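You operate a simulated robot arm through the tools that you are given. There is no shell and no other tool. Be economical: measure what you need, move in short steps, check, and stop when the job is done.

Carry out the task below with a simulated two-armed robot. There is one attempt and no reset: what you move stays moved.

Task
Wipe up the spill on the pantry worktop with the blue cloth there and put it back.
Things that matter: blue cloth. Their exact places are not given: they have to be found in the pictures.

Only the result counts: the job must be done as asked and must still hold three seconds after the hand-in. Knocking over, shifting, dropping, spilling or breaking anything else fails it. Flat cloth is picked up by pressing the open fingertips on it (5 to 10 N) and closing them slowly along it; thin cloth reads only 2 to 8 mm in the jaws.

Robot
Two 6-joint arms with three-finger grippers on one trunk, on a base that drives. Base frame: it is fixed to the floor where the robot stands at the start and does not move with it; the origin is under the middle of the robot, x ahead of it, y to its left, z up; the surface under the hand at the start is at about z = 910. Readings come in mm, rad, newtons and seconds.
The left shoulder is at the start at [40, 147, 1370], the right one opposite. With the tool pointing down near the work surface each hand reaches from about 420 to 580 mm from the robot's upright axis, wherever it stands, measured 20 degrees to its own side. Payload 2.69 kg a hand.
The TCP of each hand is the grasp point between the finger pads, 29 mm short of the fingertips. In the tool frame z runs along the fingers and y along their closing line. The gripper opens to 120 mm. The gripper's body begins 78 mm behind the TCP.
Orientation is that of the tool frame in the base frame, as a unit quaternion [w, x, y, z]. With the fingers straight down and closing along the base's y, the tool's x points along the base's -x, its y along +y and its z along -z.

Tools
- The arms move only by the tool apply_moves. It takes "left_series", "right_series" or both (then of equal length, played together; a hand with none holds still); each is a list of rows, each an object of numbers (a shift or turn left out is 0, a gripper value left out holds the last): "rx", "ry", "rz": the turn, a rotation vector about the tool's x, y, z in rad; "tx", "ty", "tz": the shift along the tool's x, y, z in mm; "gripper": the gripper command, from -1 (fully open) to 1 (shut), values between in proportion. In form: [{"rx": .., "ry": .., "rz": .., "tx": .., "ty": .., "tz": .., "gripper": ..}, ...]. A call has 1 to 12 rows; each row shifts and turns the commanded pose from where the row before left it, along the tool's axes as they then stand. Rows are played at 5 a second. More than 50 mm and 0.15 rad between two rows, or a gripper value outside its range, and nothing of the call is played. Where a pose cannot be reached the arm comes as near as it can. A force on the tool above 40 N (or 10 N above the force at the start of the call, whichever is more), or a blocked arm, ends the call early, and 0.2 s more pass. The fingers move at their own pace and stop on an object; they squeeze with about 22 N. The grip force told is the motor's: it shows also when the fingers shut on nothing. Time passes only in rows, and 0.2 s behind the last, so rows that do not move let the fingers close. It gives the time, the measured TCP pose, the force on the tool (base axes), the opening and the grip force at its end, in the units of the frame above (readings bear some noise), with the torque about the TCP (base axes, N m) and any sound that the robot's microphone picked up.
- Cameras (640 x 400 px; columns grow to the right, rows downward): "scene" is now at [95.8, -16.8, 1576.4]; the picture's right is [-0.22, -0.98, -0.00], its down [-0.75, 0.17, -0.63] and it looks along [0.62, -0.14, -0.77] (base axes); focal length 251 px, centre (320, 200). "left" rides on the left gripper at [63, 0, -104] in its tool frame; the picture's right is [0.00, 1.00, 0.00], its down [-0.83, 0.00, -0.56] and it looks along [-0.56, 0.00, 0.83] (tool axes); focal length 275 px, centre (320, 200). "right" rides on the right gripper at [63, 0, -104] in its tool frame; the picture's right is [0.00, 1.00, 0.00], its down [-0.83, 0.00, -0.56] and it looks along [-0.56, 0.00, 0.83] (tool axes); focal length 275 px, centre (320, 200).
- snapshot(camera): a new picture of that camera. The clock stands still meanwhile.
- slide_trunk(by): slides the trunk up (or, below 0, down) by that many mm; the arms and the scene camera ride with it, the base frame stays. It gives what a move gives, with no picture.
- steer(legs): drives the robot by 1 to 6 legs, each [ahead, turn to the left] in mm and rad, along the robot's own axes; the way and the turn of a leg run together, so that a leg with both is an arc; at most 1500 mm and 3.142 rad a leg. The arms and the cameras ride along, it lands a little off, and it stops where it bumps. It gives what a move gives.
- aim_head(pan, tilt): turns the head with the scene camera to pan (to the left, within 1.501 rad either way) and tilt (down, from -0.506 to 1.204), counted from straight ahead of the robot. It gives what a move gives.
- locate(camera, pixels): for up to 12 pixels [column, row] of the newest picture of that camera ("zoom" is the newest enlarged one), the place [x, y, z] in the base frame of the surface seen there, good to about 2 mm. The clock stands still meanwhile.
- inspect(camera, box): a new picture of the part [left, top, right, bottom] of that camera's present view, enlarged. The clock stands still meanwhile.
- hand_in(): hands the job in; it is judged then, once.

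Go step by step. Measure first, check grasps and placings, and put right what went wrong. The budget is 80 turns and 78 pictures, counting those below and the enlarged ones. Unless the task says otherwise, let go and move clear before handing in, and close with one line.

The tools are called after "Request:" as a command line: name --argument value ..., lists and objects as JSON in quotes. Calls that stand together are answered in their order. apply_moves: Moves the arms, as the interface text tells. Its arguments: {"type":"object","properties":{"left_series":{"type":"array","items":{"type":"object","properties":{"rx":{"type":"number"},"ry":{"type":"number"},"rz":{"type":"number"},"tx":{"type":"number"},"ty":{"type":"number"},"tz":{"type":"number"},"gripper":{"type":"number"}}}},"right_series":{"type":"array","items":{"type":"object","properties":{"rx":{"type":"number"},"ry":{"type":"number"},"rz":{"type":"number"},"tx":{"type":"number"},"ty":{"type":"number"},"tz":{"type":"number"},"gripper":{"type":"number"}}}}},"required":[]} The other tools are called the same way: slide_trunk (by) slides the trunk up or down; steer (legs) drives the base; aim_head (pan, tilt) turns the head that bears the scene camera; snapshot (camera) takes a picture; locate (camera, pixels) gives the place of the surface under pixels of a picture; inspect (camera, box) takes an enlarged picture of a part of a camera's view; hand_in () hands the job in.

At the start:

```text
time: 0.0
left_eef_pos: [537.6, 72.0, 1173.6]
left_tool_rot: [-0.001, 0.0, 1.0, 0.0]
left_ft_force: [0.2, -0.4, -0.6]
left_torque: [0.0, 0.04, -0.01]
left_grip_width: 120.3
left_grasp_force: 0.0
right_eef_pos: [448.3, -317.7, 998.9]
right_tool_rot: [-0.001, 0.0, 1.0, 0.0]
right_ft_force: [0.0, 0.0, 0.1]
right_torque: [-0.01, -0.04, -0.01]
right_grip_width: 119.9
right_grasp_force: 0.2
trunk travel left (down, up): [-497.0, 0.0]
robot x, y, heading: [-0.1, 3.0, 0.0]
head pan, tilt: [-0.216, 0.883]
```

scene: 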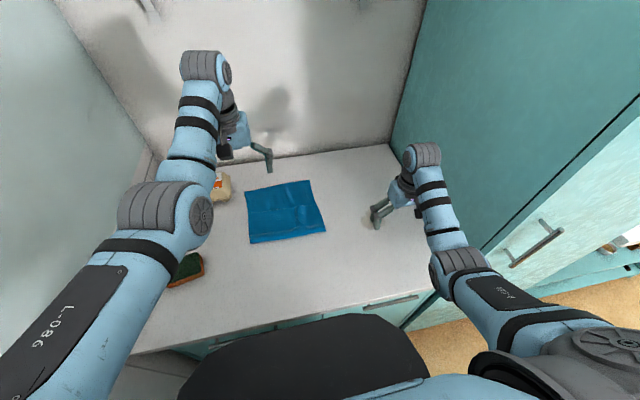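
right: 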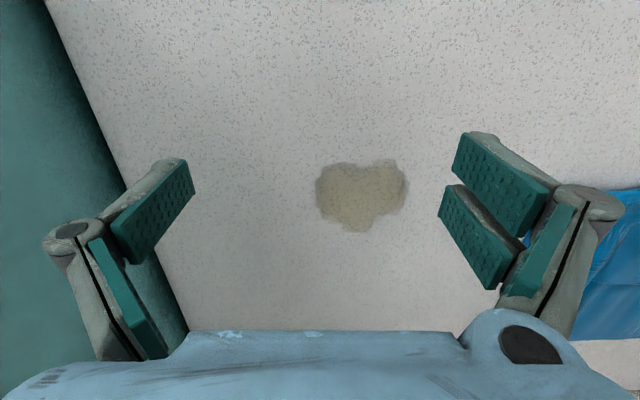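
left: 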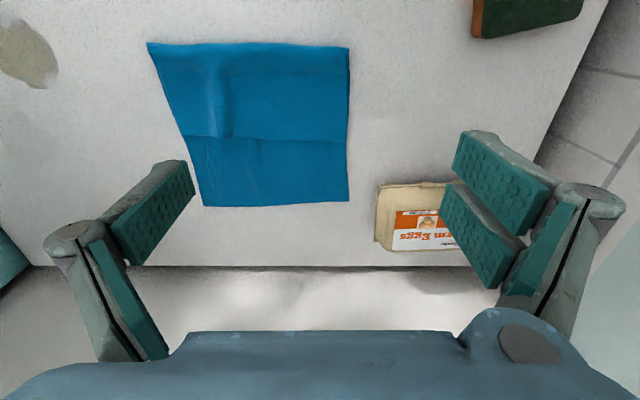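

The right camera shows the spill at about (362,193), and the left camera shows the blue cloth with corners at about (148,43), (349,46), (348,201) and (203,206). I'll measure these places first.

Request:
locate --camera "left" --pixels '[[152, 46], [346, 50], [345, 198], [206, 203], [220, 90], [185, 135], [270, 140], [400, 200], [480, 30], [320, 170], [380, 190], [300, 230]]'

Request:
locate --camera "right" --pixels '[[362, 193], [316, 190], [407, 185], [360, 231], [390, 160], [335, 162], [620, 195], [600, 330], [150, 200], [100, 100]]'

Request:
inspect --camera "scene" --box '[150, 130, 450, 320]'

```text
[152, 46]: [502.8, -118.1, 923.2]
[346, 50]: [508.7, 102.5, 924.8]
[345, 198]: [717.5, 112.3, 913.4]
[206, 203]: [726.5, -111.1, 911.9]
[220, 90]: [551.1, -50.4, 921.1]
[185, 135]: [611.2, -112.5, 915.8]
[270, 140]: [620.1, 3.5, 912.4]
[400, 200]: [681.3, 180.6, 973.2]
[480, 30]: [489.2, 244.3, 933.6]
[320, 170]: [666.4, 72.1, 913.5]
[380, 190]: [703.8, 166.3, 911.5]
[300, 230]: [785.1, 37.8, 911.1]
```

```text
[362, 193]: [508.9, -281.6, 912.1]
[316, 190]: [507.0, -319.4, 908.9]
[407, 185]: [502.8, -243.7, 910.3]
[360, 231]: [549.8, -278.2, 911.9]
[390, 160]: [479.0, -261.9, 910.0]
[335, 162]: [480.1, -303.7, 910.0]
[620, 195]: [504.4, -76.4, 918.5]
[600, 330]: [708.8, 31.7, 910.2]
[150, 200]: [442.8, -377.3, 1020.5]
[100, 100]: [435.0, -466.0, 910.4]
```

```text
2.11 times, centred on (300, 225) of scene
```

zoom: 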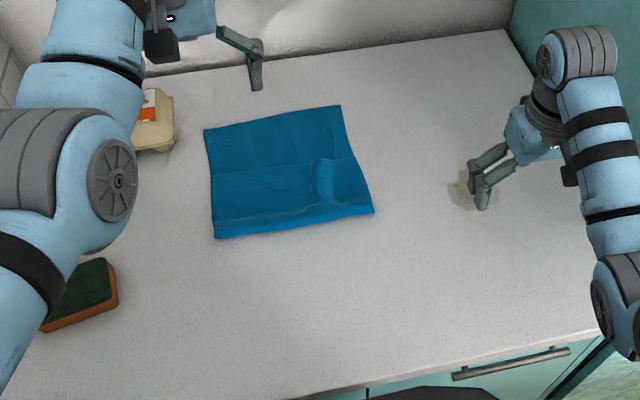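

The cloth lies at x 503–727 and y −118 to 112, with a ridge near (551,−50). The spill is centred at (509,−281) and about 90 mm wide. I'll move the left hand out of the way and bring the right hand over the ridge.

Request:
apply_moves --left_series '[{"ty": 30, "tz": -10}, {"ty": 30, "tz": -10}, {"ty": 30, "tz": -10}, {"ty": 30}, {"ty": 0}, {"ty": 0}]' --right_series '[{"tz": -20, "ty": 40, "tx": -10}, {"tz": -20, "ty": 45, "tx": -10}, {"ty": 45, "tx": -15}, {"ty": 45, "tx": -15}, {"ty": 45, "tx": -15}, {"ty": 40, "tx": -15}]'

Request:
snapshot --camera "right"

Request:
snapshot --camera "scene"

```text
refused: row 2 steps farther than a row can; nothing moved
```

```text
73 pictures are left
```

right: 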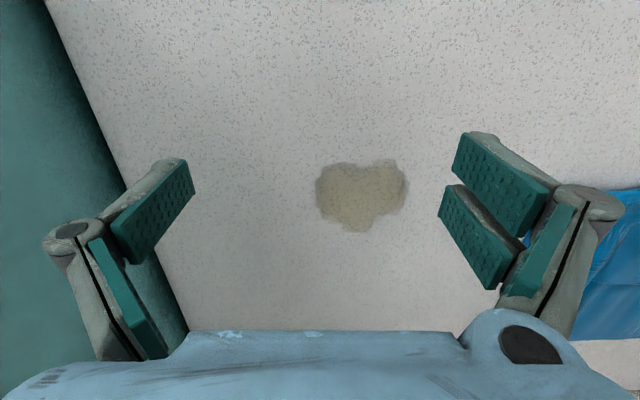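

```text
72 pictures are left
```

scene: 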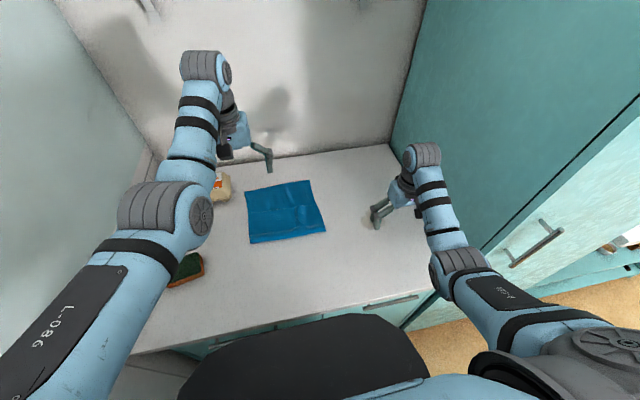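

The call was refused because one row's step was too long, so nothing moved. I'll repeat it with shorter steps.

Request:
apply_moves --left_series '[{"ty": 20, "tz": -10}, {"ty": 20, "tz": -10}, {"ty": 20, "tz": -10}, {"ty": 20}, {"ty": 20}, {"ty": 0}, {}, {}]' --right_series '[{"tz": -20, "ty": 30, "tx": -10}, {"tz": -20, "ty": 33, "tx": -10}, {"ty": 33, "tx": -13}, {"ty": 33, "tx": -13}, {"ty": 33, "tx": -13}, {"ty": 33, "tx": -13}, {"ty": 33, "tx": -13}, {"ty": 33, "tx": -13}]'

Request:
snapshot --camera "right"

Request:
snapshot --camera "scene"

```text
time: 1.8
left_eef_pos: [559.3, 169.6, 1202.6]
left_tool_rot: [-0.002, 0.0, 1.0, 0.0]
left_ft_force: [0.5, -0.2, 0.0]
left_torque: [-0.02, -0.02, 0.01]
left_grip_width: 120.2
left_grasp_force: 0.0
left hand out of reach, approached as far as the arm can: row 1, 2, 3, 4
right_eef_pos: [536.8, -64.8, 1029.9]
right_tool_rot: [0.001, 0.001, 1.0, -0.001]
right_ft_force: [0.9, 0.3, -0.2]
right_torque: [0.01, -0.03, -0.04]
right_grip_width: 120.1
right_grasp_force: 0.0
right hand out of reach, approached as far as the arm can: row 1, 2, 8
trunk travel left (down, up): [-497.0, 0.0]
robot x, y, heading: [1.3, 2.1, 0.005]
head pan, tilt: [-0.216, 0.883]
```

```text
71 pictures are left
```

right: 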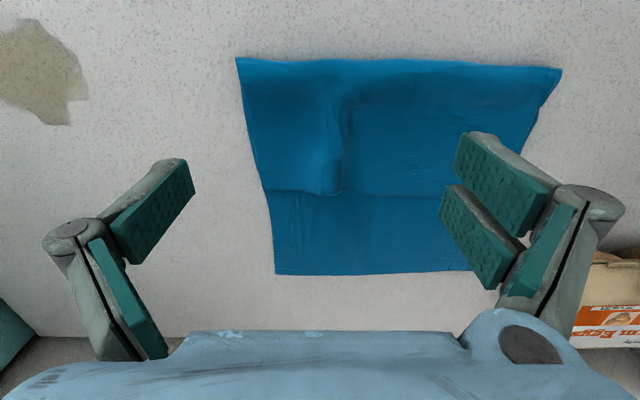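

```text
70 pictures are left
```

scene: 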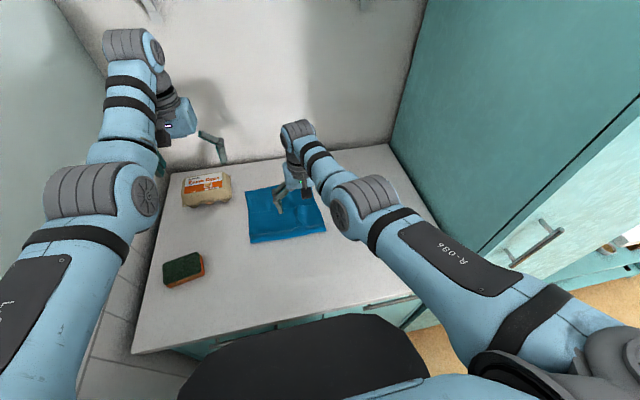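

The ridge shows at about (345,130) in the right view. I'll measure heights across it.

Request:
inspect --camera "right" --box '[220, 40, 460, 190]'

Request:
locate --camera "right" --pixels '[[240, 62], [300, 130], [325, 130], [340, 130], [355, 130], [380, 130], [340, 100], [340, 180], [325, 175], [270, 130], [555, 72], [278, 270]]'

```text
2.67 times, centred on (340, 115) of right
```

zoom: 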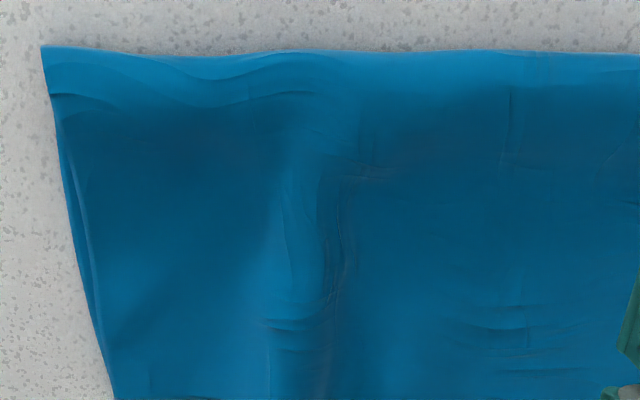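

```text
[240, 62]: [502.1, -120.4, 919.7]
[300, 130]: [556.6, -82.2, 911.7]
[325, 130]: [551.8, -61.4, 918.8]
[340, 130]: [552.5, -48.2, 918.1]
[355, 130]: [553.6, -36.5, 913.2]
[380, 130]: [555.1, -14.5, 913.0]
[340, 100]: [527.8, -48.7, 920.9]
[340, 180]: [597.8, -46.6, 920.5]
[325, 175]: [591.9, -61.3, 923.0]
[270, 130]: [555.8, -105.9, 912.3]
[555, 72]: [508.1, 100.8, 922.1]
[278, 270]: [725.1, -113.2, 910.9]
```

The ridge is about 8 mm high, running along x at y≈−54. I'll open the fingers halfway and come down over it at x≈552, stopping just above the cloth.

Request:
apply_moves --right_series '[{"tz": 20, "tx": -4, "ty": 3, "gripper": 0.1}, {"tz": 20, "tx": -4, "ty": 3}, {"tz": 20, "tx": -4, "ty": 2}, {"tz": 12, "tx": -3, "ty": 2}, {}]'

```text
time: 3.0
left_eef_pos: [558.8, 170.3, 1202.1]
left_tool_rot: [-0.002, 0.0, 1.0, 0.0]
left_ft_force: [-0.2, 0.9, 0.2]
left_torque: [0.0, 0.01, 0.04]
left_grip_width: 120.2
left_grasp_force: 0.1
right_eef_pos: [520.9, -69.5, 965.5]
right_tool_rot: [0.0, 0.0, 1.0, 0.001]
right_ft_force: [0.4, 0.2, -0.1]
right_torque: [-0.02, 0.05, 0.01]
right_grip_width: 54.2
right_grasp_force: 0.1
right hand out of reach, approached as far as the arm can: row 1, 2, 3, 4
trunk travel left (down, up): [-497.0, 0.0]
robot x, y, heading: [1.0, 1.6, -0.002]
head pan, tilt: [-0.216, 0.883]
```

The right arm runs out of reach at x≈521. I'll check how far the counter's front edge is before deciding between driving and lowering the trunk.

Request:
locate --camera "scene" --pixels '[[300, 308], [360, 298], [300, 335], [390, 305], [300, 320], [140, 350], [450, 350]]'

Request:
aim_head --pan 0.0 --tilt 1.2

Request:
snapshot --camera "scene"

```text
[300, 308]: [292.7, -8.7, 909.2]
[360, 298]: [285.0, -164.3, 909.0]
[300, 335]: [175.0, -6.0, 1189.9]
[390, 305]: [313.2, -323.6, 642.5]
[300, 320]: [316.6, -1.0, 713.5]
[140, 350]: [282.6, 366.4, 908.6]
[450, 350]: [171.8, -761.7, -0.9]
```

```text
time: 3.8
left_eef_pos: [560.2, 168.6, 1203.1]
left_tool_rot: [-0.003, -0.001, 1.0, 0.0]
left_ft_force: [-0.8, -0.1, 0.2]
left_torque: [-0.02, -0.03, 0.01]
left_grip_width: 119.9
left_grasp_force: 0.0
right_eef_pos: [522.1, -71.7, 966.0]
right_tool_rot: [-0.001, 0.0, 1.0, -0.001]
right_ft_force: [-0.8, 0.3, -0.6]
right_torque: [0.01, -0.01, -0.01]
right_grip_width: 54.0
right_grasp_force: 0.2
trunk travel left (down, up): [-497.0, 0.0]
robot x, y, heading: [-2.3, 2.4, 0.003]
head pan, tilt: [0.0, 1.201]
```

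```text
68 pictures are left
```

scene: 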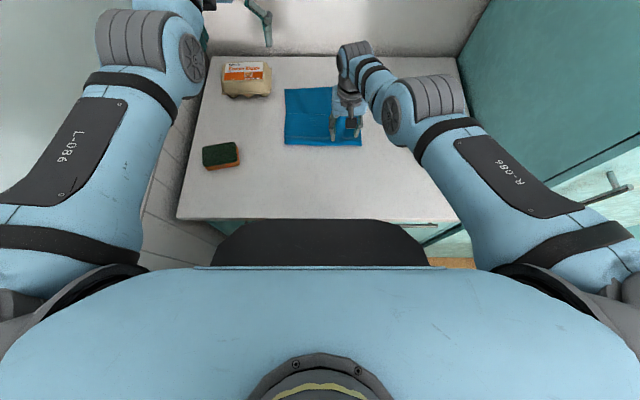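

The counter edge is at x≈285 and the robot's front is at about 175, so there is some room. I'll raise the right hand, lower the trunk 150 mm for better reach, and drive ahead a little.

Request:
apply_moves --right_series '[{"tz": -35, "tx": 5}, {"tz": -40, "tx": 5}, {"tz": -40, "tx": 5}, {"tz": -40, "tx": 5}, {"tz": -40, "tx": 5}, {}]'

Request:
slide_trunk --by -150

Request:
steer --legs '[[40, 0]]'

```text
time: 5.2
left_eef_pos: [559.5, 169.2, 1202.4]
left_tool_rot: [-0.001, 0.001, 1.0, -0.001]
left_ft_force: [0.0, 0.0, -0.4]
left_torque: [0.02, 0.0, -0.01]
left_grip_width: 120.0
left_grasp_force: 0.1
right_eef_pos: [549.0, -55.5, 1152.2]
right_tool_rot: [-0.002, 0.0, 1.0, -0.001]
right_ft_force: [-0.3, 0.1, 0.0]
right_torque: [0.02, -0.01, -0.01]
right_grip_width: 54.0
right_grasp_force: 0.0
right hand out of reach, approached as far as the arm can: row 1, 2, 3, 4, 5
trunk travel left (down, up): [-497.0, 0.0]
robot x, y, heading: [-3.0, -1.9, 0.001]
head pan, tilt: [0.0, 1.201]
```

```text
time: 7.0
left_eef_pos: [559.9, 168.5, 1051.5]
left_tool_rot: [-0.002, 0.0, 1.0, 0.0]
left_ft_force: [-0.4, 0.1, -0.1]
left_torque: [0.02, 0.01, 0.0]
left_grip_width: 120.1
left_grasp_force: 0.0
right_eef_pos: [549.7, -55.2, 1001.5]
right_tool_rot: [-0.002, -0.001, 1.0, -0.001]
right_ft_force: [0.5, -0.6, 0.6]
right_torque: [-0.01, 0.0, 0.02]
right_grip_width: 53.9
right_grasp_force: 0.0
trunk travel left (down, up): [-347.0, 150.0]
robot x, y, heading: [-4.1, -1.6, 0.002]
head pan, tilt: [0.0, 1.201]
```

```text
time: 7.8
left_eef_pos: [591.1, 169.6, 1058.4]
left_tool_rot: [0.004, -0.001, 1.0, -0.001]
left_ft_force: [-0.7, 0.0, -0.9]
left_torque: [-0.01, -0.03, -0.02]
left_grip_width: 120.0
left_grasp_force: 0.1
right_eef_pos: [581.8, -55.2, 1006.5]
right_tool_rot: [0.004, -0.001, 1.0, -0.002]
right_ft_force: [-0.5, -1.4, 0.3]
right_torque: [0.01, -0.11, 0.03]
right_grip_width: 54.0
right_grasp_force: 0.1
trunk travel left (down, up): [-347.0, 150.0]
robot x, y, heading: [36.2, -0.4, -0.001]
head pan, tilt: [0.0, 1.201]
```

The drive and the trunk slide both went well. I'll bring the right hand to about (552,−54), just above the cloth.

Request:
apply_moves --right_series '[{"tx": 15, "tz": 10}, {"tx": 15, "tz": 15}, {"tz": 15}, {"tz": 12}, {}]'

Request:
snapshot --camera "right"

```text
time: 9.0
left_eef_pos: [597.8, 167.9, 1053.4]
left_tool_rot: [0.0, 0.0, 1.0, 0.0]
left_ft_force: [-0.1, 0.2, 1.0]
left_torque: [0.01, 0.0, 0.01]
left_grip_width: 119.9
left_grasp_force: 0.0
right_eef_pos: [585.5, -45.8, 949.5]
right_tool_rot: [-0.001, 0.0, 1.0, -0.001]
right_ft_force: [-0.3, 0.1, -0.1]
right_torque: [0.02, 0.02, -0.02]
right_grip_width: 53.9
right_grasp_force: 0.0
right hand out of reach, approached as far as the arm can: row 1, 2
trunk travel left (down, up): [-347.0, 150.0]
robot x, y, heading: [37.6, 1.6, 0.003]
head pan, tilt: [0.0, 1.201]
```

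```text
67 pictures are left
```

right: 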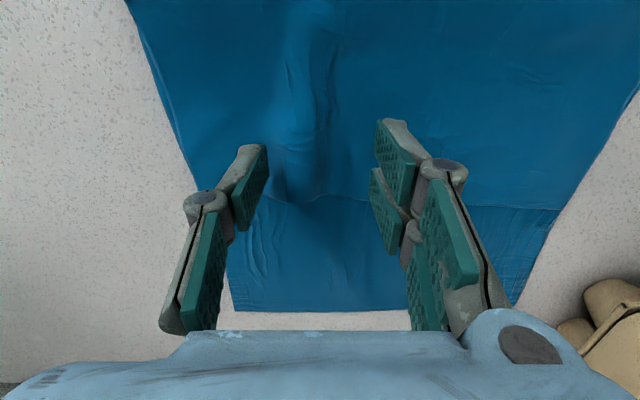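

The hand is at (585,−46), so it still needs 35 mm back and 9 mm to the right to sit over the ridge.

Request:
apply_moves --right_series '[{"tx": 18, "ty": -4}, {"tx": 18, "ty": -4}, {}, {"tz": 4}, {}]'

Request:
snapshot --camera "right"

```text
time: 10.2
left_eef_pos: [599.5, 169.0, 1053.6]
left_tool_rot: [0.0, 0.0, 1.0, 0.0]
left_ft_force: [-0.5, -0.4, 0.6]
left_torque: [0.02, 0.01, -0.02]
left_grip_width: 120.0
left_grasp_force: 0.1
right_eef_pos: [584.1, -45.7, 945.3]
right_tool_rot: [-0.001, -0.001, 1.0, -0.001]
right_ft_force: [0.1, 0.6, -0.7]
right_torque: [-0.03, 0.02, 0.02]
right_grip_width: 54.2
right_grasp_force: 0.0
right hand out of reach, approached as far as the arm can: row 1, 2
trunk travel left (down, up): [-347.0, 150.0]
robot x, y, heading: [40.5, -3.6, 0.0]
head pan, tilt: [0.0, 1.201]
```

```text
66 pictures are left
```

right: 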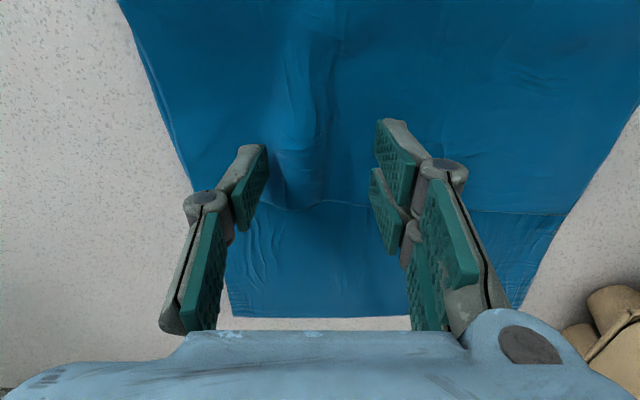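

The hand hasn't moved: the commanded pose still lies beyond reach. I'll keep pulling back in small steps until the arm responds.

Request:
apply_moves --right_series '[{"tx": 15}, {"tx": 15}, {}, {}]'

```text
time: 11.2
left_eef_pos: [598.4, 168.5, 1053.9]
left_tool_rot: [-0.002, 0.001, 1.0, 0.0]
left_ft_force: [0.7, 0.4, 0.6]
left_torque: [0.02, 0.01, -0.01]
left_grip_width: 119.7
left_grasp_force: 0.1
right_eef_pos: [580.5, -41.7, 945.1]
right_tool_rot: [-0.002, 0.0, 1.0, -0.001]
right_ft_force: [-0.6, 0.2, 0.1]
right_torque: [0.01, 0.01, 0.02]
right_grip_width: 54.0
right_grasp_force: 0.0
right hand out of reach, approached as far as the arm can: row 1, 2
trunk travel left (down, up): [-347.0, 150.0]
robot x, y, heading: [37.2, 1.7, -0.0]
head pan, tilt: [0.0, 1.201]
```

Request:
apply_moves --right_series '[{"tx": 15, "ty": -10}, {"tx": 15, "ty": -10}, {}, {}]'

```text
time: 12.2
left_eef_pos: [599.5, 168.5, 1054.9]
left_tool_rot: [-0.001, 0.0, 1.0, 0.0]
left_ft_force: [0.2, -0.6, -0.4]
left_torque: [0.02, -0.02, 0.0]
left_grip_width: 119.8
left_grasp_force: 0.0
right_eef_pos: [582.3, -46.9, 942.3]
right_tool_rot: [-0.002, 0.0, 1.0, -0.001]
right_ft_force: [0.2, 0.2, 0.1]
right_torque: [-0.02, -0.01, 0.0]
right_grip_width: 53.9
right_grasp_force: 0.1
right hand out of reach, approached as far as the arm can: row 1, 2
trunk travel left (down, up): [-347.0, 150.0]
robot x, y, heading: [40.1, 0.2, -0.001]
head pan, tilt: [0.0, 1.201]
```

Request:
apply_moves --right_series '[{"tx": 12, "tz": -3}, {"tx": 12}, {"tx": 12}, {}, {}]'

```text
time: 13.4
left_eef_pos: [599.3, 168.5, 1053.8]
left_tool_rot: [-0.001, 0.0, 1.0, -0.001]
left_ft_force: [-0.2, -0.5, 0.2]
left_torque: [-0.01, 0.03, 0.02]
left_grip_width: 120.1
left_grasp_force: 0.0
right_eef_pos: [578.9, -35.1, 942.3]
right_tool_rot: [-0.002, 0.0, 1.0, -0.001]
right_ft_force: [-0.8, 0.2, -0.3]
right_torque: [0.0, 0.0, 0.0]
right_grip_width: 53.9
right_grasp_force: 0.1
right hand out of reach, approached as far as the arm can: row 1, 2, 3
trunk travel left (down, up): [-347.0, 150.0]
robot x, y, heading: [44.4, -0.9, -0.002]
head pan, tilt: [0.0, 1.201]
```

Request:
apply_moves --right_series '[{"tx": 15, "ty": -7}, {"tx": 15, "ty": -7}, {}, {}]'

```text
time: 14.4
left_eef_pos: [598.5, 168.4, 1052.8]
left_tool_rot: [-0.001, 0.0, 1.0, -0.001]
left_ft_force: [0.4, -0.9, 0.0]
left_torque: [-0.02, 0.0, 0.01]
left_grip_width: 119.8
left_grasp_force: 0.1
right_eef_pos: [578.3, -35.6, 942.5]
right_tool_rot: [-0.001, 0.0, 1.0, -0.001]
right_ft_force: [0.6, -1.3, -0.6]
right_torque: [-0.02, -0.02, -0.02]
right_grip_width: 54.0
right_grasp_force: 0.0
right hand out of reach, approached as far as the arm can: row 1, 2
trunk travel left (down, up): [-347.0, 150.0]
robot x, y, heading: [39.3, -4.4, 0.0]
head pan, tilt: [0.0, 1.201]
```

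Pulling back is being refused even though it should bring the hand closer, so the arm may be stuck straight or at a joint limit. I'll look at its posture.

Request:
aim_head --pan -0.2 --tilt 0.9

Request:
snapshot --camera "scene"

```text
time: 15.2
left_eef_pos: [599.5, 169.8, 1053.6]
left_tool_rot: [-0.001, 0.0, 1.0, 0.0]
left_ft_force: [0.4, -0.2, 0.0]
left_torque: [0.02, -0.02, 0.02]
left_grip_width: 120.0
left_grasp_force: 0.0
right_eef_pos: [579.4, -35.8, 940.8]
right_tool_rot: [-0.002, 0.0, 1.0, 0.0]
right_ft_force: [-0.5, 0.3, -0.2]
right_torque: [0.02, 0.0, -0.01]
right_grip_width: 53.9
right_grasp_force: 0.1
trunk travel left (down, up): [-347.0, 150.0]
robot x, y, heading: [40.1, -1.3, 0.002]
head pan, tilt: [-0.201, 0.901]
```

```text
65 pictures are left
```

scene: 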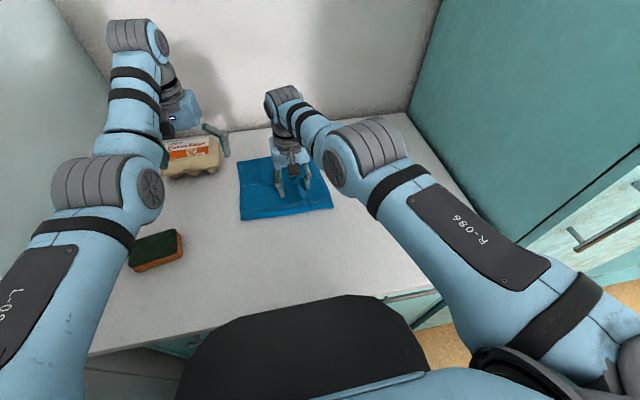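

I'll probe the limit by moving to the robot's right, 8 mm higher, then back.

Request:
apply_moves --right_series '[{"tz": -8}, {"ty": -15}, {"ty": -15}, {"ty": -15}, {}, {}]'

Request:
apply_moves --right_series '[{"tx": 10}, {"tx": 10}, {}, {}]'

```text
time: 16.6
left_eef_pos: [599.3, 169.4, 1054.2]
left_tool_rot: [-0.001, 0.0, 1.0, 0.0]
left_ft_force: [-0.1, 1.0, 0.9]
left_torque: [-0.02, -0.03, 0.03]
left_grip_width: 119.7
left_grasp_force: 0.0
right_eef_pos: [592.1, -76.7, 947.6]
right_tool_rot: [-0.002, 0.0, 1.0, -0.001]
right_ft_force: [-0.3, -0.8, 0.5]
right_torque: [-0.03, 0.02, 0.01]
right_grip_width: 54.4
right_grasp_force: 0.1
right hand out of reach, approached as far as the arm can: row 2, 3, 4
trunk travel left (down, up): [-347.0, 150.0]
robot x, y, heading: [41.0, -0.4, -0.0]
head pan, tilt: [-0.201, 0.901]
```

```text
time: 17.6
left_eef_pos: [598.8, 168.2, 1054.1]
left_tool_rot: [0.0, 0.0, 1.0, 0.0]
left_ft_force: [-0.6, -0.3, 0.0]
left_torque: [0.01, 0.01, -0.01]
left_grip_width: 120.2
left_grasp_force: 0.0
right_eef_pos: [590.6, -70.6, 946.1]
right_tool_rot: [-0.002, 0.0, 1.0, -0.001]
right_ft_force: [0.4, 0.7, -0.4]
right_torque: [0.01, 0.02, 0.0]
right_grip_width: 54.1
right_grasp_force: 0.0
right hand out of reach, approached as far as the arm can: row 1, 2
trunk travel left (down, up): [-347.0, 150.0]
robot x, y, heading: [41.9, -0.8, 0.003]
head pan, tilt: [-0.201, 0.901]
```

The hand slid along an arc of constant radius from the shoulder, so the elbow looks locked straight. I'll try one larger inward step to break out.

Request:
apply_moves --right_series '[{"tx": 48}, {"tx": 48}, {}, {}]'

```text
time: 18.6
left_eef_pos: [598.8, 169.0, 1053.4]
left_tool_rot: [0.0, 0.0, 1.0, 0.0]
left_ft_force: [0.2, -0.2, -1.0]
left_torque: [0.0, -0.04, -0.03]
left_grip_width: 119.8
left_grasp_force: 0.0
right_eef_pos: [582.9, -50.3, 939.3]
right_tool_rot: [-0.002, -0.001, 1.0, 0.0]
right_ft_force: [2.5, -0.3, 8.8]
right_torque: [0.15, -0.07, -0.04]
right_grip_width: 54.7
right_grasp_force: 0.4
right hand out of reach, approached as far as the arm can: row 1, 2
trunk travel left (down, up): [-347.0, 150.0]
robot x, y, heading: [41.7, 1.9, 0.003]
head pan, tilt: [-0.201, 0.901]
```

The hand has slid down and now presses the cloth with 8.8 N. I'll lift it and swing to the robot's right, where it started freely, to unlock the elbow.

Request:
apply_moves --right_series '[{"tz": -30}, {"tz": -30}, {"ty": -40}, {"ty": -40}, {"ty": -40}, {"ty": -40, "tx": 20}, {"tx": 30}, {"tx": 30}, {"tx": 30}, {}]'

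Request:
snapshot --camera "scene"

```text
time: 20.8
left_eef_pos: [598.9, 168.8, 1052.4]
left_tool_rot: [-0.001, 0.0, 1.0, 0.0]
left_ft_force: [-0.9, 0.3, 0.3]
left_torque: [0.02, 0.02, -0.02]
left_grip_width: 119.9
left_grasp_force: 0.1
right_eef_pos: [612.2, -206.0, 998.7]
right_tool_rot: [-0.002, 0.0, 1.0, -0.002]
right_ft_force: [0.1, -0.7, 0.0]
right_torque: [0.01, 0.0, 0.03]
right_grip_width: 54.0
right_grasp_force: 0.1
right hand out of reach, approached as far as the arm can: row 2, 3, 4, 5, 6, 7, 8, 9
trunk travel left (down, up): [-347.0, 150.0]
robot x, y, heading: [41.7, 2.7, -0.001]
head pan, tilt: [-0.201, 0.901]
```

```text
64 pictures are left
```

scene: 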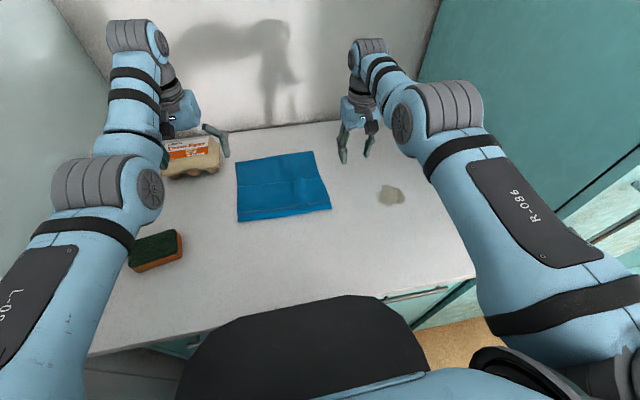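

The readings fit an inner limit: with the trunk 150 mm down, the hand can't come nearer than about 515 mm from the shoulder. I'll raise the trunk by 110 mm and test again.

Request:
slide_trunk --by 110

Request:
apply_moves --right_series '[{"tz": 40}, {"tz": 40}, {"tz": 40, "tx": 10}, {"tz": 20, "tx": 20}, {"ty": 30}, {"ty": 30}, {"ty": 30}, {"ty": 30}, {"ty": 30}, {}, {}]'

```text
time: 22.3
left_eef_pos: [599.0, 169.0, 1164.1]
left_tool_rot: [-0.001, 0.0, 1.0, 0.0]
left_ft_force: [0.4, 0.1, 0.4]
left_torque: [0.0, 0.0, -0.05]
left_grip_width: 119.9
left_grasp_force: 0.1
right_eef_pos: [612.4, -205.2, 1109.5]
right_tool_rot: [-0.002, 0.0, 1.0, -0.001]
right_ft_force: [0.8, -0.5, -1.0]
right_torque: [0.01, 0.0, -0.03]
right_grip_width: 54.0
right_grasp_force: 0.0
trunk travel left (down, up): [-457.0, 40.0]
robot x, y, heading: [42.5, 1.8, -0.003]
head pan, tilt: [-0.201, 0.901]
```

```text
time: 24.7
left_eef_pos: [598.9, 168.6, 1164.4]
left_tool_rot: [-0.001, 0.0, 1.0, 0.001]
left_ft_force: [0.9, 0.5, 0.2]
left_torque: [0.01, 0.02, 0.0]
left_grip_width: 119.9
left_grasp_force: 0.0
right_eef_pos: [571.2, -60.2, 972.4]
right_tool_rot: [-0.002, -0.001, 1.0, 0.0]
right_ft_force: [0.3, -0.7, -0.8]
right_torque: [0.01, -0.03, -0.02]
right_grip_width: 53.8
right_grasp_force: 0.1
right hand out of reach, approached as far as the arm can: row 2, 9
trunk travel left (down, up): [-457.0, 40.0]
robot x, y, heading: [37.4, -0.3, -0.003]
head pan, tilt: [-0.201, 0.901]
```

The arm moves freely again and is at (571,−60,972). I'll go down to just above the ridge at (552,−54).

Request:
apply_moves --right_series '[{"tx": 10, "tz": 10, "ty": 2}, {"tx": 9, "tz": 10, "ty": 3}, {"tz": 5}, {}, {}]'

Request:
snapshot --camera "right"

```text
time: 25.9
left_eef_pos: [600.8, 168.3, 1165.4]
left_tool_rot: [-0.001, 0.0, 1.0, 0.0]
left_ft_force: [-0.2, 1.2, 0.3]
left_torque: [-0.03, -0.02, -0.03]
left_grip_width: 119.9
left_grasp_force: 0.1
right_eef_pos: [559.9, -51.4, 942.3]
right_tool_rot: [-0.001, 0.0, 1.0, -0.001]
right_ft_force: [0.6, 0.3, -0.6]
right_torque: [-0.01, 0.01, -0.01]
right_grip_width: 53.9
right_grasp_force: 0.0
right hand out of reach, approached as far as the arm can: row 1, 2
trunk travel left (down, up): [-457.0, 40.0]
robot x, y, heading: [40.5, 1.6, -0.002]
head pan, tilt: [-0.201, 0.901]
```

```text
63 pictures are left
```

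right: 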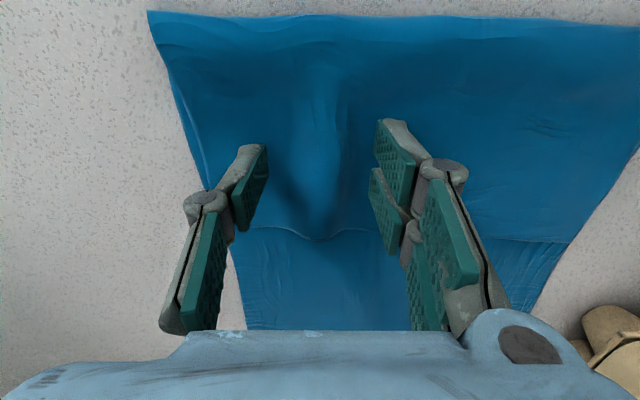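

The fingertips straddle the ridge. I'll press down gently.

Request:
apply_moves --right_series '[{"tz": 1.5}, {"tz": 1.5}, {}, {}]'

```text
time: 26.9
left_eef_pos: [599.5, 169.3, 1166.0]
left_tool_rot: [-0.001, 0.0, 1.0, 0.0]
left_ft_force: [0.1, 0.1, 0.0]
left_torque: [0.01, 0.01, -0.01]
left_grip_width: 120.1
left_grasp_force: 0.0
right_eef_pos: [560.9, -52.7, 940.8]
right_tool_rot: [-0.002, 0.0, 1.0, -0.001]
right_ft_force: [0.2, -0.9, 0.1]
right_torque: [0.02, 0.04, 0.0]
right_grip_width: 53.9
right_grasp_force: 0.2
trunk travel left (down, up): [-457.0, 40.0]
robot x, y, heading: [40.0, 1.3, 0.004]
head pan, tilt: [-0.201, 0.901]
```

Request:
apply_moves --right_series '[{"tz": 1}, {"tz": 1}, {"tz": 1}, {}, {}]'

```text
time: 28.1
left_eef_pos: [600.2, 168.6, 1165.2]
left_tool_rot: [0.0, 0.0, 1.0, 0.0]
left_ft_force: [-0.5, -0.7, -0.3]
left_torque: [0.01, -0.03, 0.01]
left_grip_width: 119.9
left_grasp_force: 0.0
right_eef_pos: [559.1, -53.2, 939.1]
right_tool_rot: [0.0, 0.002, 1.0, -0.001]
right_ft_force: [1.8, 1.0, 11.0]
right_torque: [0.21, -0.03, -0.07]
right_grip_width: 54.8
right_grasp_force: 0.8
trunk travel left (down, up): [-457.0, 40.0]
robot x, y, heading: [40.7, 0.4, -0.002]
head pan, tilt: [-0.201, 0.901]
```

The press force reads 11 N, slightly high. I'll ease off 0.5 mm and close slowly.

Request:
apply_moves --right_series '[{"tz": -0.5, "gripper": 0.2}, {"gripper": 0.3}, {"gripper": 0.4}, {"gripper": 0.5}, {"gripper": 0.6}, {"gripper": 0.7}, {"gripper": 0.8}, {"gripper": 0.9}, {"gripper": 1}, {}, {}]'

Request:
snapshot --camera "right"

```text
time: 30.5
left_eef_pos: [599.1, 169.5, 1165.0]
left_tool_rot: [0.0, 0.0, 1.0, 0.0]
left_ft_force: [0.0, 1.1, 0.5]
left_torque: [0.02, -0.02, 0.0]
left_grip_width: 120.1
left_grasp_force: 0.0
right_eef_pos: [560.3, -53.1, 939.5]
right_tool_rot: [-0.002, 0.001, 1.0, -0.001]
right_ft_force: [0.3, 0.3, 1.5]
right_torque: [0.0, 0.01, 0.0]
right_grip_width: 2.9
right_grasp_force: 20.0
trunk travel left (down, up): [-457.0, 40.0]
robot x, y, heading: [37.0, -1.5, 0.001]
head pan, tilt: [-0.201, 0.901]
```

```text
62 pictures are left
```

right: 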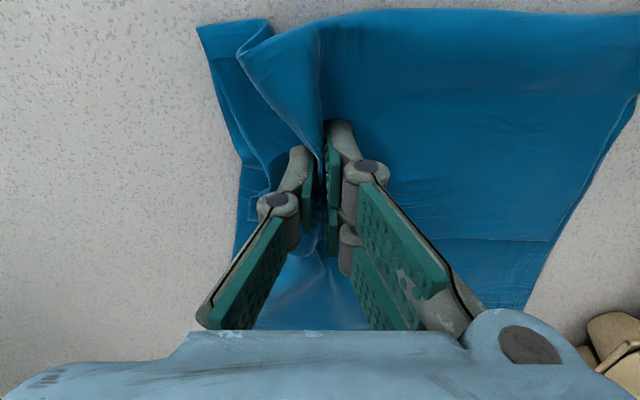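

The cloth is pinched at 2.9 mm with 20 N. I'll lift 20 mm and check that it holds before carrying it.

Request:
apply_moves --right_series '[{"tz": -10}, {"tz": -10}, {"ty": -20, "tx": 5}, {"ty": -20, "tx": 5}, {}]'

Request:
snapshot --camera "scene"

```text
time: 31.7
left_eef_pos: [599.6, 168.9, 1164.6]
left_tool_rot: [0.0, 0.0, 1.0, 0.0]
left_ft_force: [-0.3, 0.4, 1.1]
left_torque: [0.0, 0.01, 0.03]
left_grip_width: 119.7
left_grasp_force: 0.1
right_eef_pos: [552.1, -92.3, 959.4]
right_tool_rot: [-0.002, 0.0, 1.0, -0.001]
right_ft_force: [-0.4, 0.6, -0.9]
right_torque: [0.01, -0.03, 0.0]
right_grip_width: 3.5
right_grasp_force: 20.6
trunk travel left (down, up): [-457.0, 40.0]
robot x, y, heading: [39.4, 1.7, -0.003]
head pan, tilt: [-0.201, 0.901]
```

```text
61 pictures are left
```

scene: 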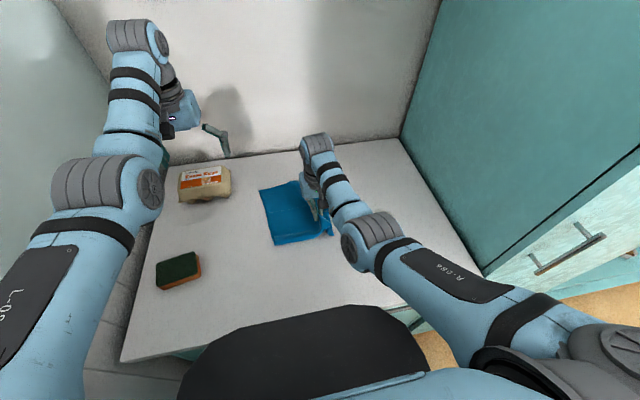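

The cloth is following the hand. I'll carry it over to the spill.

Request:
apply_moves --right_series '[{"ty": -25, "tx": 3}, {"ty": -25, "tx": 3}, {"ty": -25, "tx": 3}, {"ty": -25, "tx": 3}, {"ty": -25, "tx": 3}, {"ty": -25, "tx": 4}, {"ty": -20, "tx": 4}, {}]'

Request:
snapshot --camera "right"

Request:
snapshot --camera "scene"

```text
time: 33.5
left_eef_pos: [599.4, 169.9, 1163.9]
left_tool_rot: [-0.001, 0.0, 1.0, 0.0]
left_ft_force: [0.0, -0.9, -1.3]
left_torque: [0.01, -0.03, 0.01]
left_grip_width: 120.0
left_grasp_force: 0.1
right_eef_pos: [528.7, -262.1, 958.2]
right_tool_rot: [-0.002, 0.0, 1.0, -0.001]
right_ft_force: [0.2, 0.2, 1.3]
right_torque: [0.36, -0.05, -0.03]
right_grip_width: 2.7
right_grasp_force: 20.0
trunk travel left (down, up): [-457.0, 40.0]
robot x, y, heading: [44.4, -1.9, 0.001]
head pan, tilt: [-0.201, 0.901]
```

```text
60 pictures are left
```

right: 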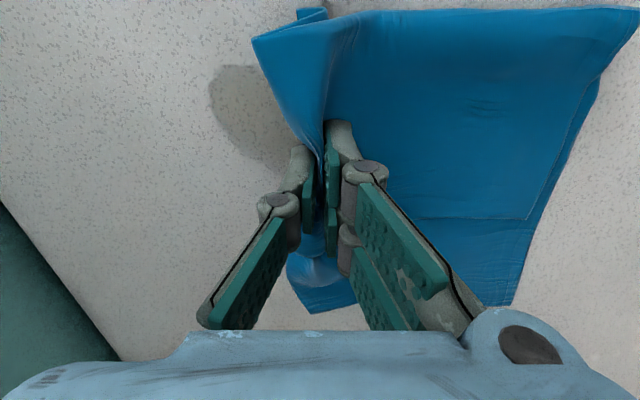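

```text
59 pictures are left
```

scene: 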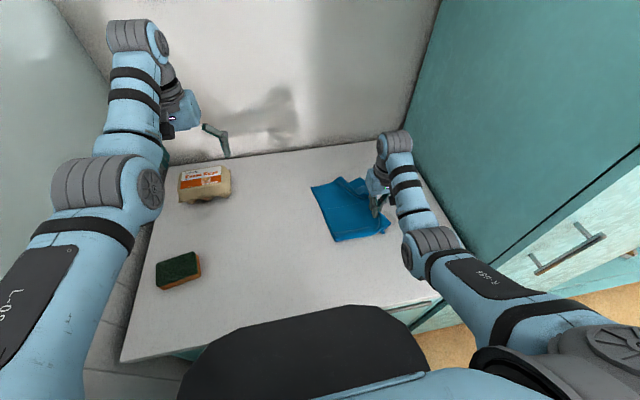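

The spill is still visible at (240,110) in the right view, just to the robot's right of the hand. I'll move to the near side of it and lower until the cloth presses lightly.

Request:
apply_moves --right_series '[{"tx": 15, "ty": -10}, {"tz": 8}, {"tz": 6}, {"tz": 3}, {}, {}]'

```text
time: 34.9
left_eef_pos: [597.9, 169.7, 1164.3]
left_tool_rot: [0.0, 0.0, 1.0, 0.0]
left_ft_force: [-0.5, 0.1, -0.1]
left_torque: [0.0, 0.01, -0.01]
left_grip_width: 120.0
left_grasp_force: 0.0
right_eef_pos: [513.6, -271.2, 942.7]
right_tool_rot: [0.0, 0.0, 1.0, -0.001]
right_ft_force: [-0.8, 0.4, 5.5]
right_torque: [0.38, -0.02, 0.02]
right_grip_width: 2.8
right_grasp_force: 20.9
trunk travel left (down, up): [-457.0, 40.0]
robot x, y, heading: [39.6, -3.2, -0.002]
head pan, tilt: [-0.201, 0.901]
```

The cloth is in contact at 5.5 N. I'll wipe the middle strip out and back.

Request:
apply_moves --right_series '[{"tz": 1, "ty": -15}, {"ty": -18}, {"ty": -18}, {"ty": -18}, {"ty": 18, "tx": 6}, {"ty": 18, "tx": 6}, {"ty": 18, "tx": 6}, {"ty": 18, "tx": 6}, {}]'

Request:
snapshot --camera "right"

```text
time: 36.9
left_eef_pos: [598.2, 168.9, 1165.2]
left_tool_rot: [0.0, 0.0, 1.0, 0.0]
left_ft_force: [0.0, 0.1, 0.7]
left_torque: [-0.02, -0.01, 0.02]
left_grip_width: 120.0
left_grasp_force: 0.0
right_eef_pos: [488.3, -267.1, 942.2]
right_tool_rot: [-0.002, 0.0, 1.0, -0.001]
right_ft_force: [-0.3, -0.9, 4.5]
right_torque: [-0.01, 0.0, -0.02]
right_grip_width: 3.4
right_grasp_force: 20.6
trunk travel left (down, up): [-457.0, 40.0]
robot x, y, heading: [38.9, -1.5, -0.002]
head pan, tilt: [-0.201, 0.901]
```

```text
58 pictures are left
```

right: 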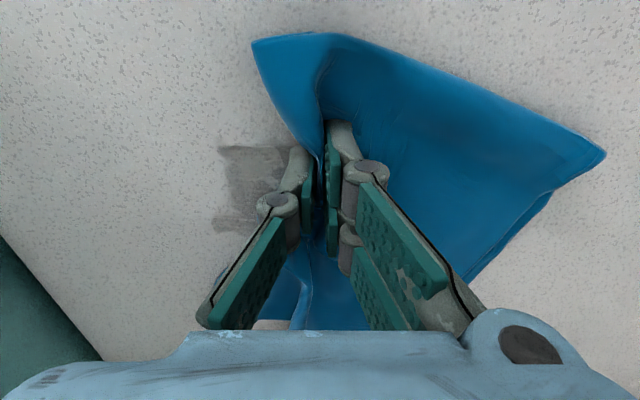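

The spill is changing: a greyish patch with wiped edges remains at about (250,190). I'll find its extent.

Request:
locate --camera "right" --pixels '[[222, 150], [290, 150], [215, 225], [240, 185], [265, 190]]'

Request:
inspect --camera "right" --box '[150, 100, 390, 250]'

```text
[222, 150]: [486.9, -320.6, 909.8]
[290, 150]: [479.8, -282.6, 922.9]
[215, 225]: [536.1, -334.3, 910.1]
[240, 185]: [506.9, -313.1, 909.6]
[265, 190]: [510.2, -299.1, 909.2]
```

```text
2.67 times, centred on (270, 175) of right
```

zoom: 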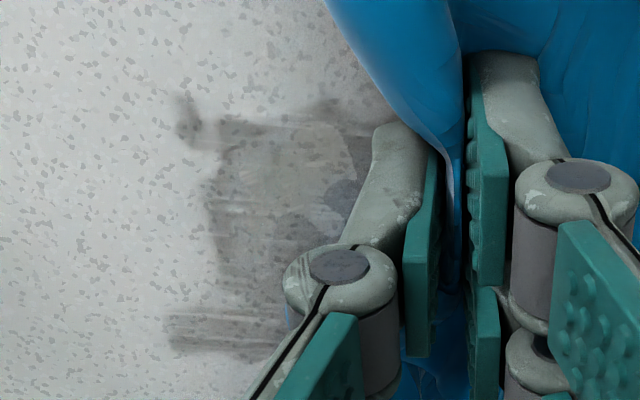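

The stain is fading in streaks, so more passes are needed. I'll zigzag from x≈480 to 560 across y −260 to −345.

Request:
apply_moves --right_series '[{"ty": -26, "tx": 4}, {"ty": -26}, {"ty": -26}, {"ty": 26, "tx": -4}, {"ty": 26, "tx": -4}, {"ty": 26, "tx": -4}, {"ty": -26, "tx": -4}, {"ty": -26, "tx": -4}, {"ty": -26, "tx": -4}, {"ty": 26, "tx": -4}, {"ty": 26, "tx": -4}, {"ty": 26, "tx": -4}]'

Request:
apply_moves --right_series '[{"ty": -26, "tx": -4}, {"ty": -26, "tx": -4}, {"ty": -26, "tx": -4}, {"ty": 26, "tx": -4}, {"ty": 26, "tx": -4}, {"ty": 26, "tx": -4}, {"ty": -26, "tx": -4}, {"ty": -26, "tx": -3}, {"ty": -26, "tx": 0}, {"ty": 26, "tx": 0}, {"ty": 26, "tx": 0}, {"ty": 26, "tx": 0}]'

Request:
snapshot --camera "right"

```text
time: 39.5
left_eef_pos: [597.6, 169.8, 1164.5]
left_tool_rot: [0.0, 0.0, 1.0, 0.0]
left_ft_force: [0.1, 0.5, -0.5]
left_torque: [-0.01, 0.01, 0.03]
left_grip_width: 120.0
left_grasp_force: 0.2
right_eef_pos: [519.3, -269.1, 941.9]
right_tool_rot: [-0.002, 0.0, 1.0, -0.001]
right_ft_force: [-0.3, -2.1, 6.2]
right_torque: [-0.08, 0.03, 0.0]
right_grip_width: 3.3
right_grasp_force: 20.5
trunk travel left (down, up): [-457.0, 40.0]
robot x, y, heading: [40.3, -3.5, 0.004]
head pan, tilt: [-0.201, 0.901]
```

```text
time: 42.1
left_eef_pos: [599.0, 170.2, 1165.4]
left_tool_rot: [0.0, 0.001, 1.0, 0.0]
left_ft_force: [-0.1, 0.0, -0.8]
left_torque: [-0.02, 0.0, -0.01]
left_grip_width: 119.8
left_grasp_force: 0.0
right_eef_pos: [551.3, -268.3, 941.7]
right_tool_rot: [0.0, 0.0, 1.0, -0.001]
right_ft_force: [0.6, -1.6, 6.1]
right_torque: [-0.22, -0.04, 0.0]
right_grip_width: 3.1
right_grasp_force: 22.1
trunk travel left (down, up): [-457.0, 40.0]
robot x, y, heading: [41.6, -2.0, -0.002]
head pan, tilt: [-0.201, 0.901]
```

```text
56 pictures are left
```

right: 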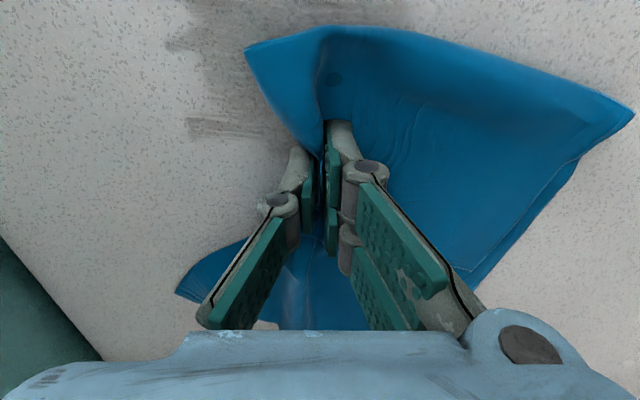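

Smears remain around (220,60) and (230,125). I'll lift and step to the robot's left to see the whole stain.

Request:
apply_moves --right_series '[{"tz": -20}, {"ty": 30}, {"ty": 30, "tx": 10}, {"ty": 30, "tx": 10}, {"ty": 30, "tx": 10}, {}]'

Request:
inspect --camera "right" --box '[0, 0, 320, 200]'

Request:
inspect --camera "scene" --box '[300, 150, 460, 250]'

```text
time: 43.5
left_eef_pos: [599.7, 169.0, 1164.6]
left_tool_rot: [-0.001, 0.001, 1.0, 0.0]
left_ft_force: [0.5, 0.3, 0.3]
left_torque: [0.01, 0.03, 0.02]
left_grip_width: 120.0
left_grasp_force: 0.2
right_eef_pos: [521.6, -148.6, 960.9]
right_tool_rot: [-0.002, 0.001, 1.0, 0.0]
right_ft_force: [1.2, -0.8, 0.1]
right_torque: [0.34, 0.01, 0.03]
right_grip_width: 2.5
right_grasp_force: 20.5
trunk travel left (down, up): [-457.0, 40.0]
robot x, y, heading: [38.2, 1.9, 0.002]
head pan, tilt: [-0.201, 0.901]
```

```text
2.00 times, centred on (160, 100) of right
```

zoom: 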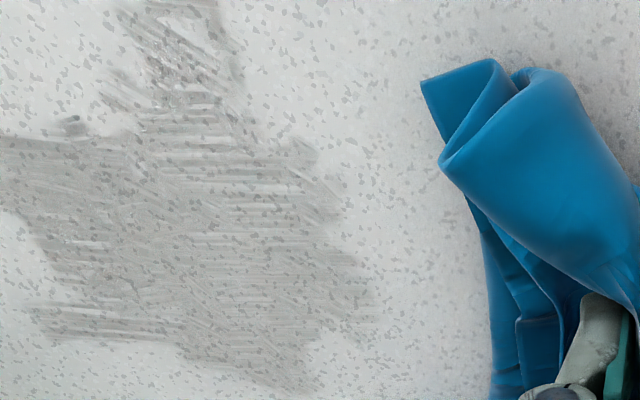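

```text
4.00 times, centred on (380, 200) of scene
```

zoom: 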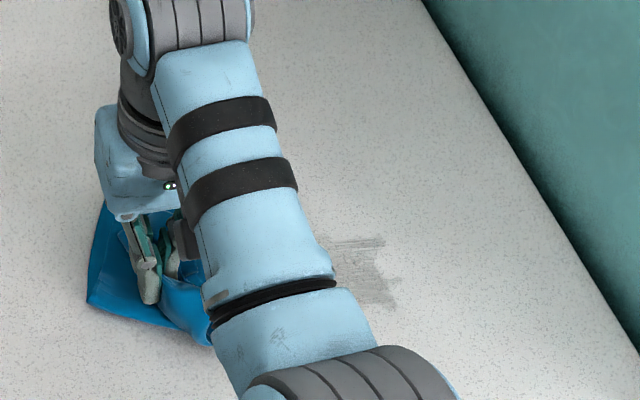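

Only a thin streaky film is left, but it is spread out. I'll measure its extent.

Request:
snapshot --camera "right"

Request:
locate --camera "right" --pixels '[[100, 5], [55, 15], [120, 35], [5, 72], [5, 105], [15, 160], [70, 170], [145, 192], [185, 150], [165, 95], [100, 120]]'

```text
53 pictures are left
```

right: 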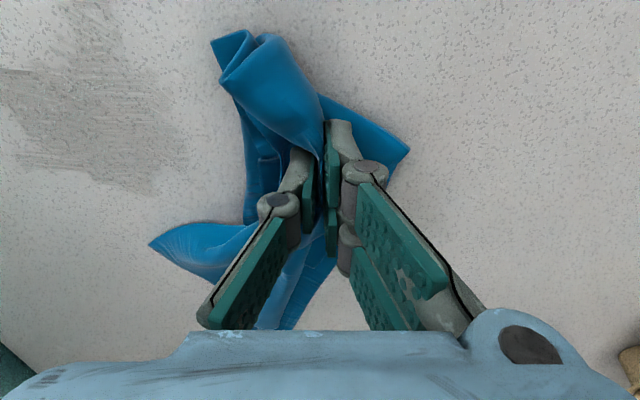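

```text
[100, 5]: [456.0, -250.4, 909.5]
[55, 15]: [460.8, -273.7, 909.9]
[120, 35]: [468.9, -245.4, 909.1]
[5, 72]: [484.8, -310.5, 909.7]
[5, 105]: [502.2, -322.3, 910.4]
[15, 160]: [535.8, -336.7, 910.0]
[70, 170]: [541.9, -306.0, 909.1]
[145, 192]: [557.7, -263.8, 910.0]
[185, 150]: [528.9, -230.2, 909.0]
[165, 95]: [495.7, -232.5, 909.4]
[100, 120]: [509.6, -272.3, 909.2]
```

The film covers x 450–560 and y −340 to −228. I'll start at the near corner of it and press a little harder.

Request:
apply_moves --right_series '[{"tx": 25, "ty": -25}, {"tx": 25, "ty": -25}, {"tx": 20, "ty": -20}, {"tz": 8}, {"tz": 8}, {"tz": 4}, {}, {}]'

```text
time: 44.4
left_eef_pos: [597.0, 172.4, 1166.5]
left_tool_rot: [0.001, 0.0, 1.0, -0.001]
left_ft_force: [1.0, -1.4, -0.3]
left_torque: [-0.06, 0.03, 0.01]
left_grip_width: 119.8
left_grasp_force: 0.1
right_eef_pos: [469.0, -215.9, 942.2]
right_tool_rot: [0.008, -0.002, 1.0, 0.0]
right_ft_force: [-4.8, 1.3, 20.9]
right_torque: [-0.13, -0.19, 0.05]
right_grip_width: 2.9
right_grasp_force: 21.5
right hand out of reach, approached as far as the arm can: row 2, 3
trunk travel left (down, up): [-457.0, 40.0]
robot x, y, heading: [41.6, -0.6, 0.004]
head pan, tilt: [-0.201, 0.901]
stopped in row 4 (right hand): the force on the tool passed its limit at 49 N (the readings are from after the stop); the commanded pose is now the measured one
```

The inner reach limit pushed the hand down at x≈469. Raising the trunk the last 40 mm should allow the near part.

Request:
slide_trunk --by 40

Request:
apply_moves --right_series '[{"tz": 15}, {"tz": 15}, {"tx": 9, "ty": -5}, {"tx": 8, "ty": -5}, {"tz": 6}, {}, {}]'

```text
time: 45.2
left_eef_pos: [597.4, 170.5, 1203.5]
left_tool_rot: [0.0, 0.0, 1.0, 0.0]
left_ft_force: [-0.1, 0.0, -0.2]
left_torque: [-0.04, -0.04, -0.05]
left_grip_width: 120.0
left_grasp_force: 0.1
right_eef_pos: [470.4, -217.9, 978.3]
right_tool_rot: [0.007, -0.002, 1.0, 0.001]
right_ft_force: [0.0, -0.5, 0.5]
right_torque: [-0.09, -0.05, -0.02]
right_grip_width: 3.1
right_grasp_force: 19.3
trunk travel left (down, up): [-497.0, 0.0]
robot x, y, heading: [40.3, -2.6, 0.004]
head pan, tilt: [-0.201, 0.901]
```

```text
time: 46.8
left_eef_pos: [597.6, 169.1, 1204.3]
left_tool_rot: [0.0, 0.0, 1.0, -0.001]
left_ft_force: [-0.2, -0.9, -0.1]
left_torque: [0.0, 0.0, 0.0]
left_grip_width: 120.0
left_grasp_force: 0.1
right_eef_pos: [453.3, -227.3, 941.6]
right_tool_rot: [0.007, -0.001, 1.0, 0.001]
right_ft_force: [1.0, 0.5, 9.2]
right_torque: [0.11, -0.13, 0.03]
right_grip_width: 3.7
right_grasp_force: 22.4
trunk travel left (down, up): [-497.0, 0.0]
robot x, y, heading: [39.4, 0.4, 0.003]
head pan, tilt: [-0.201, 0.901]
```

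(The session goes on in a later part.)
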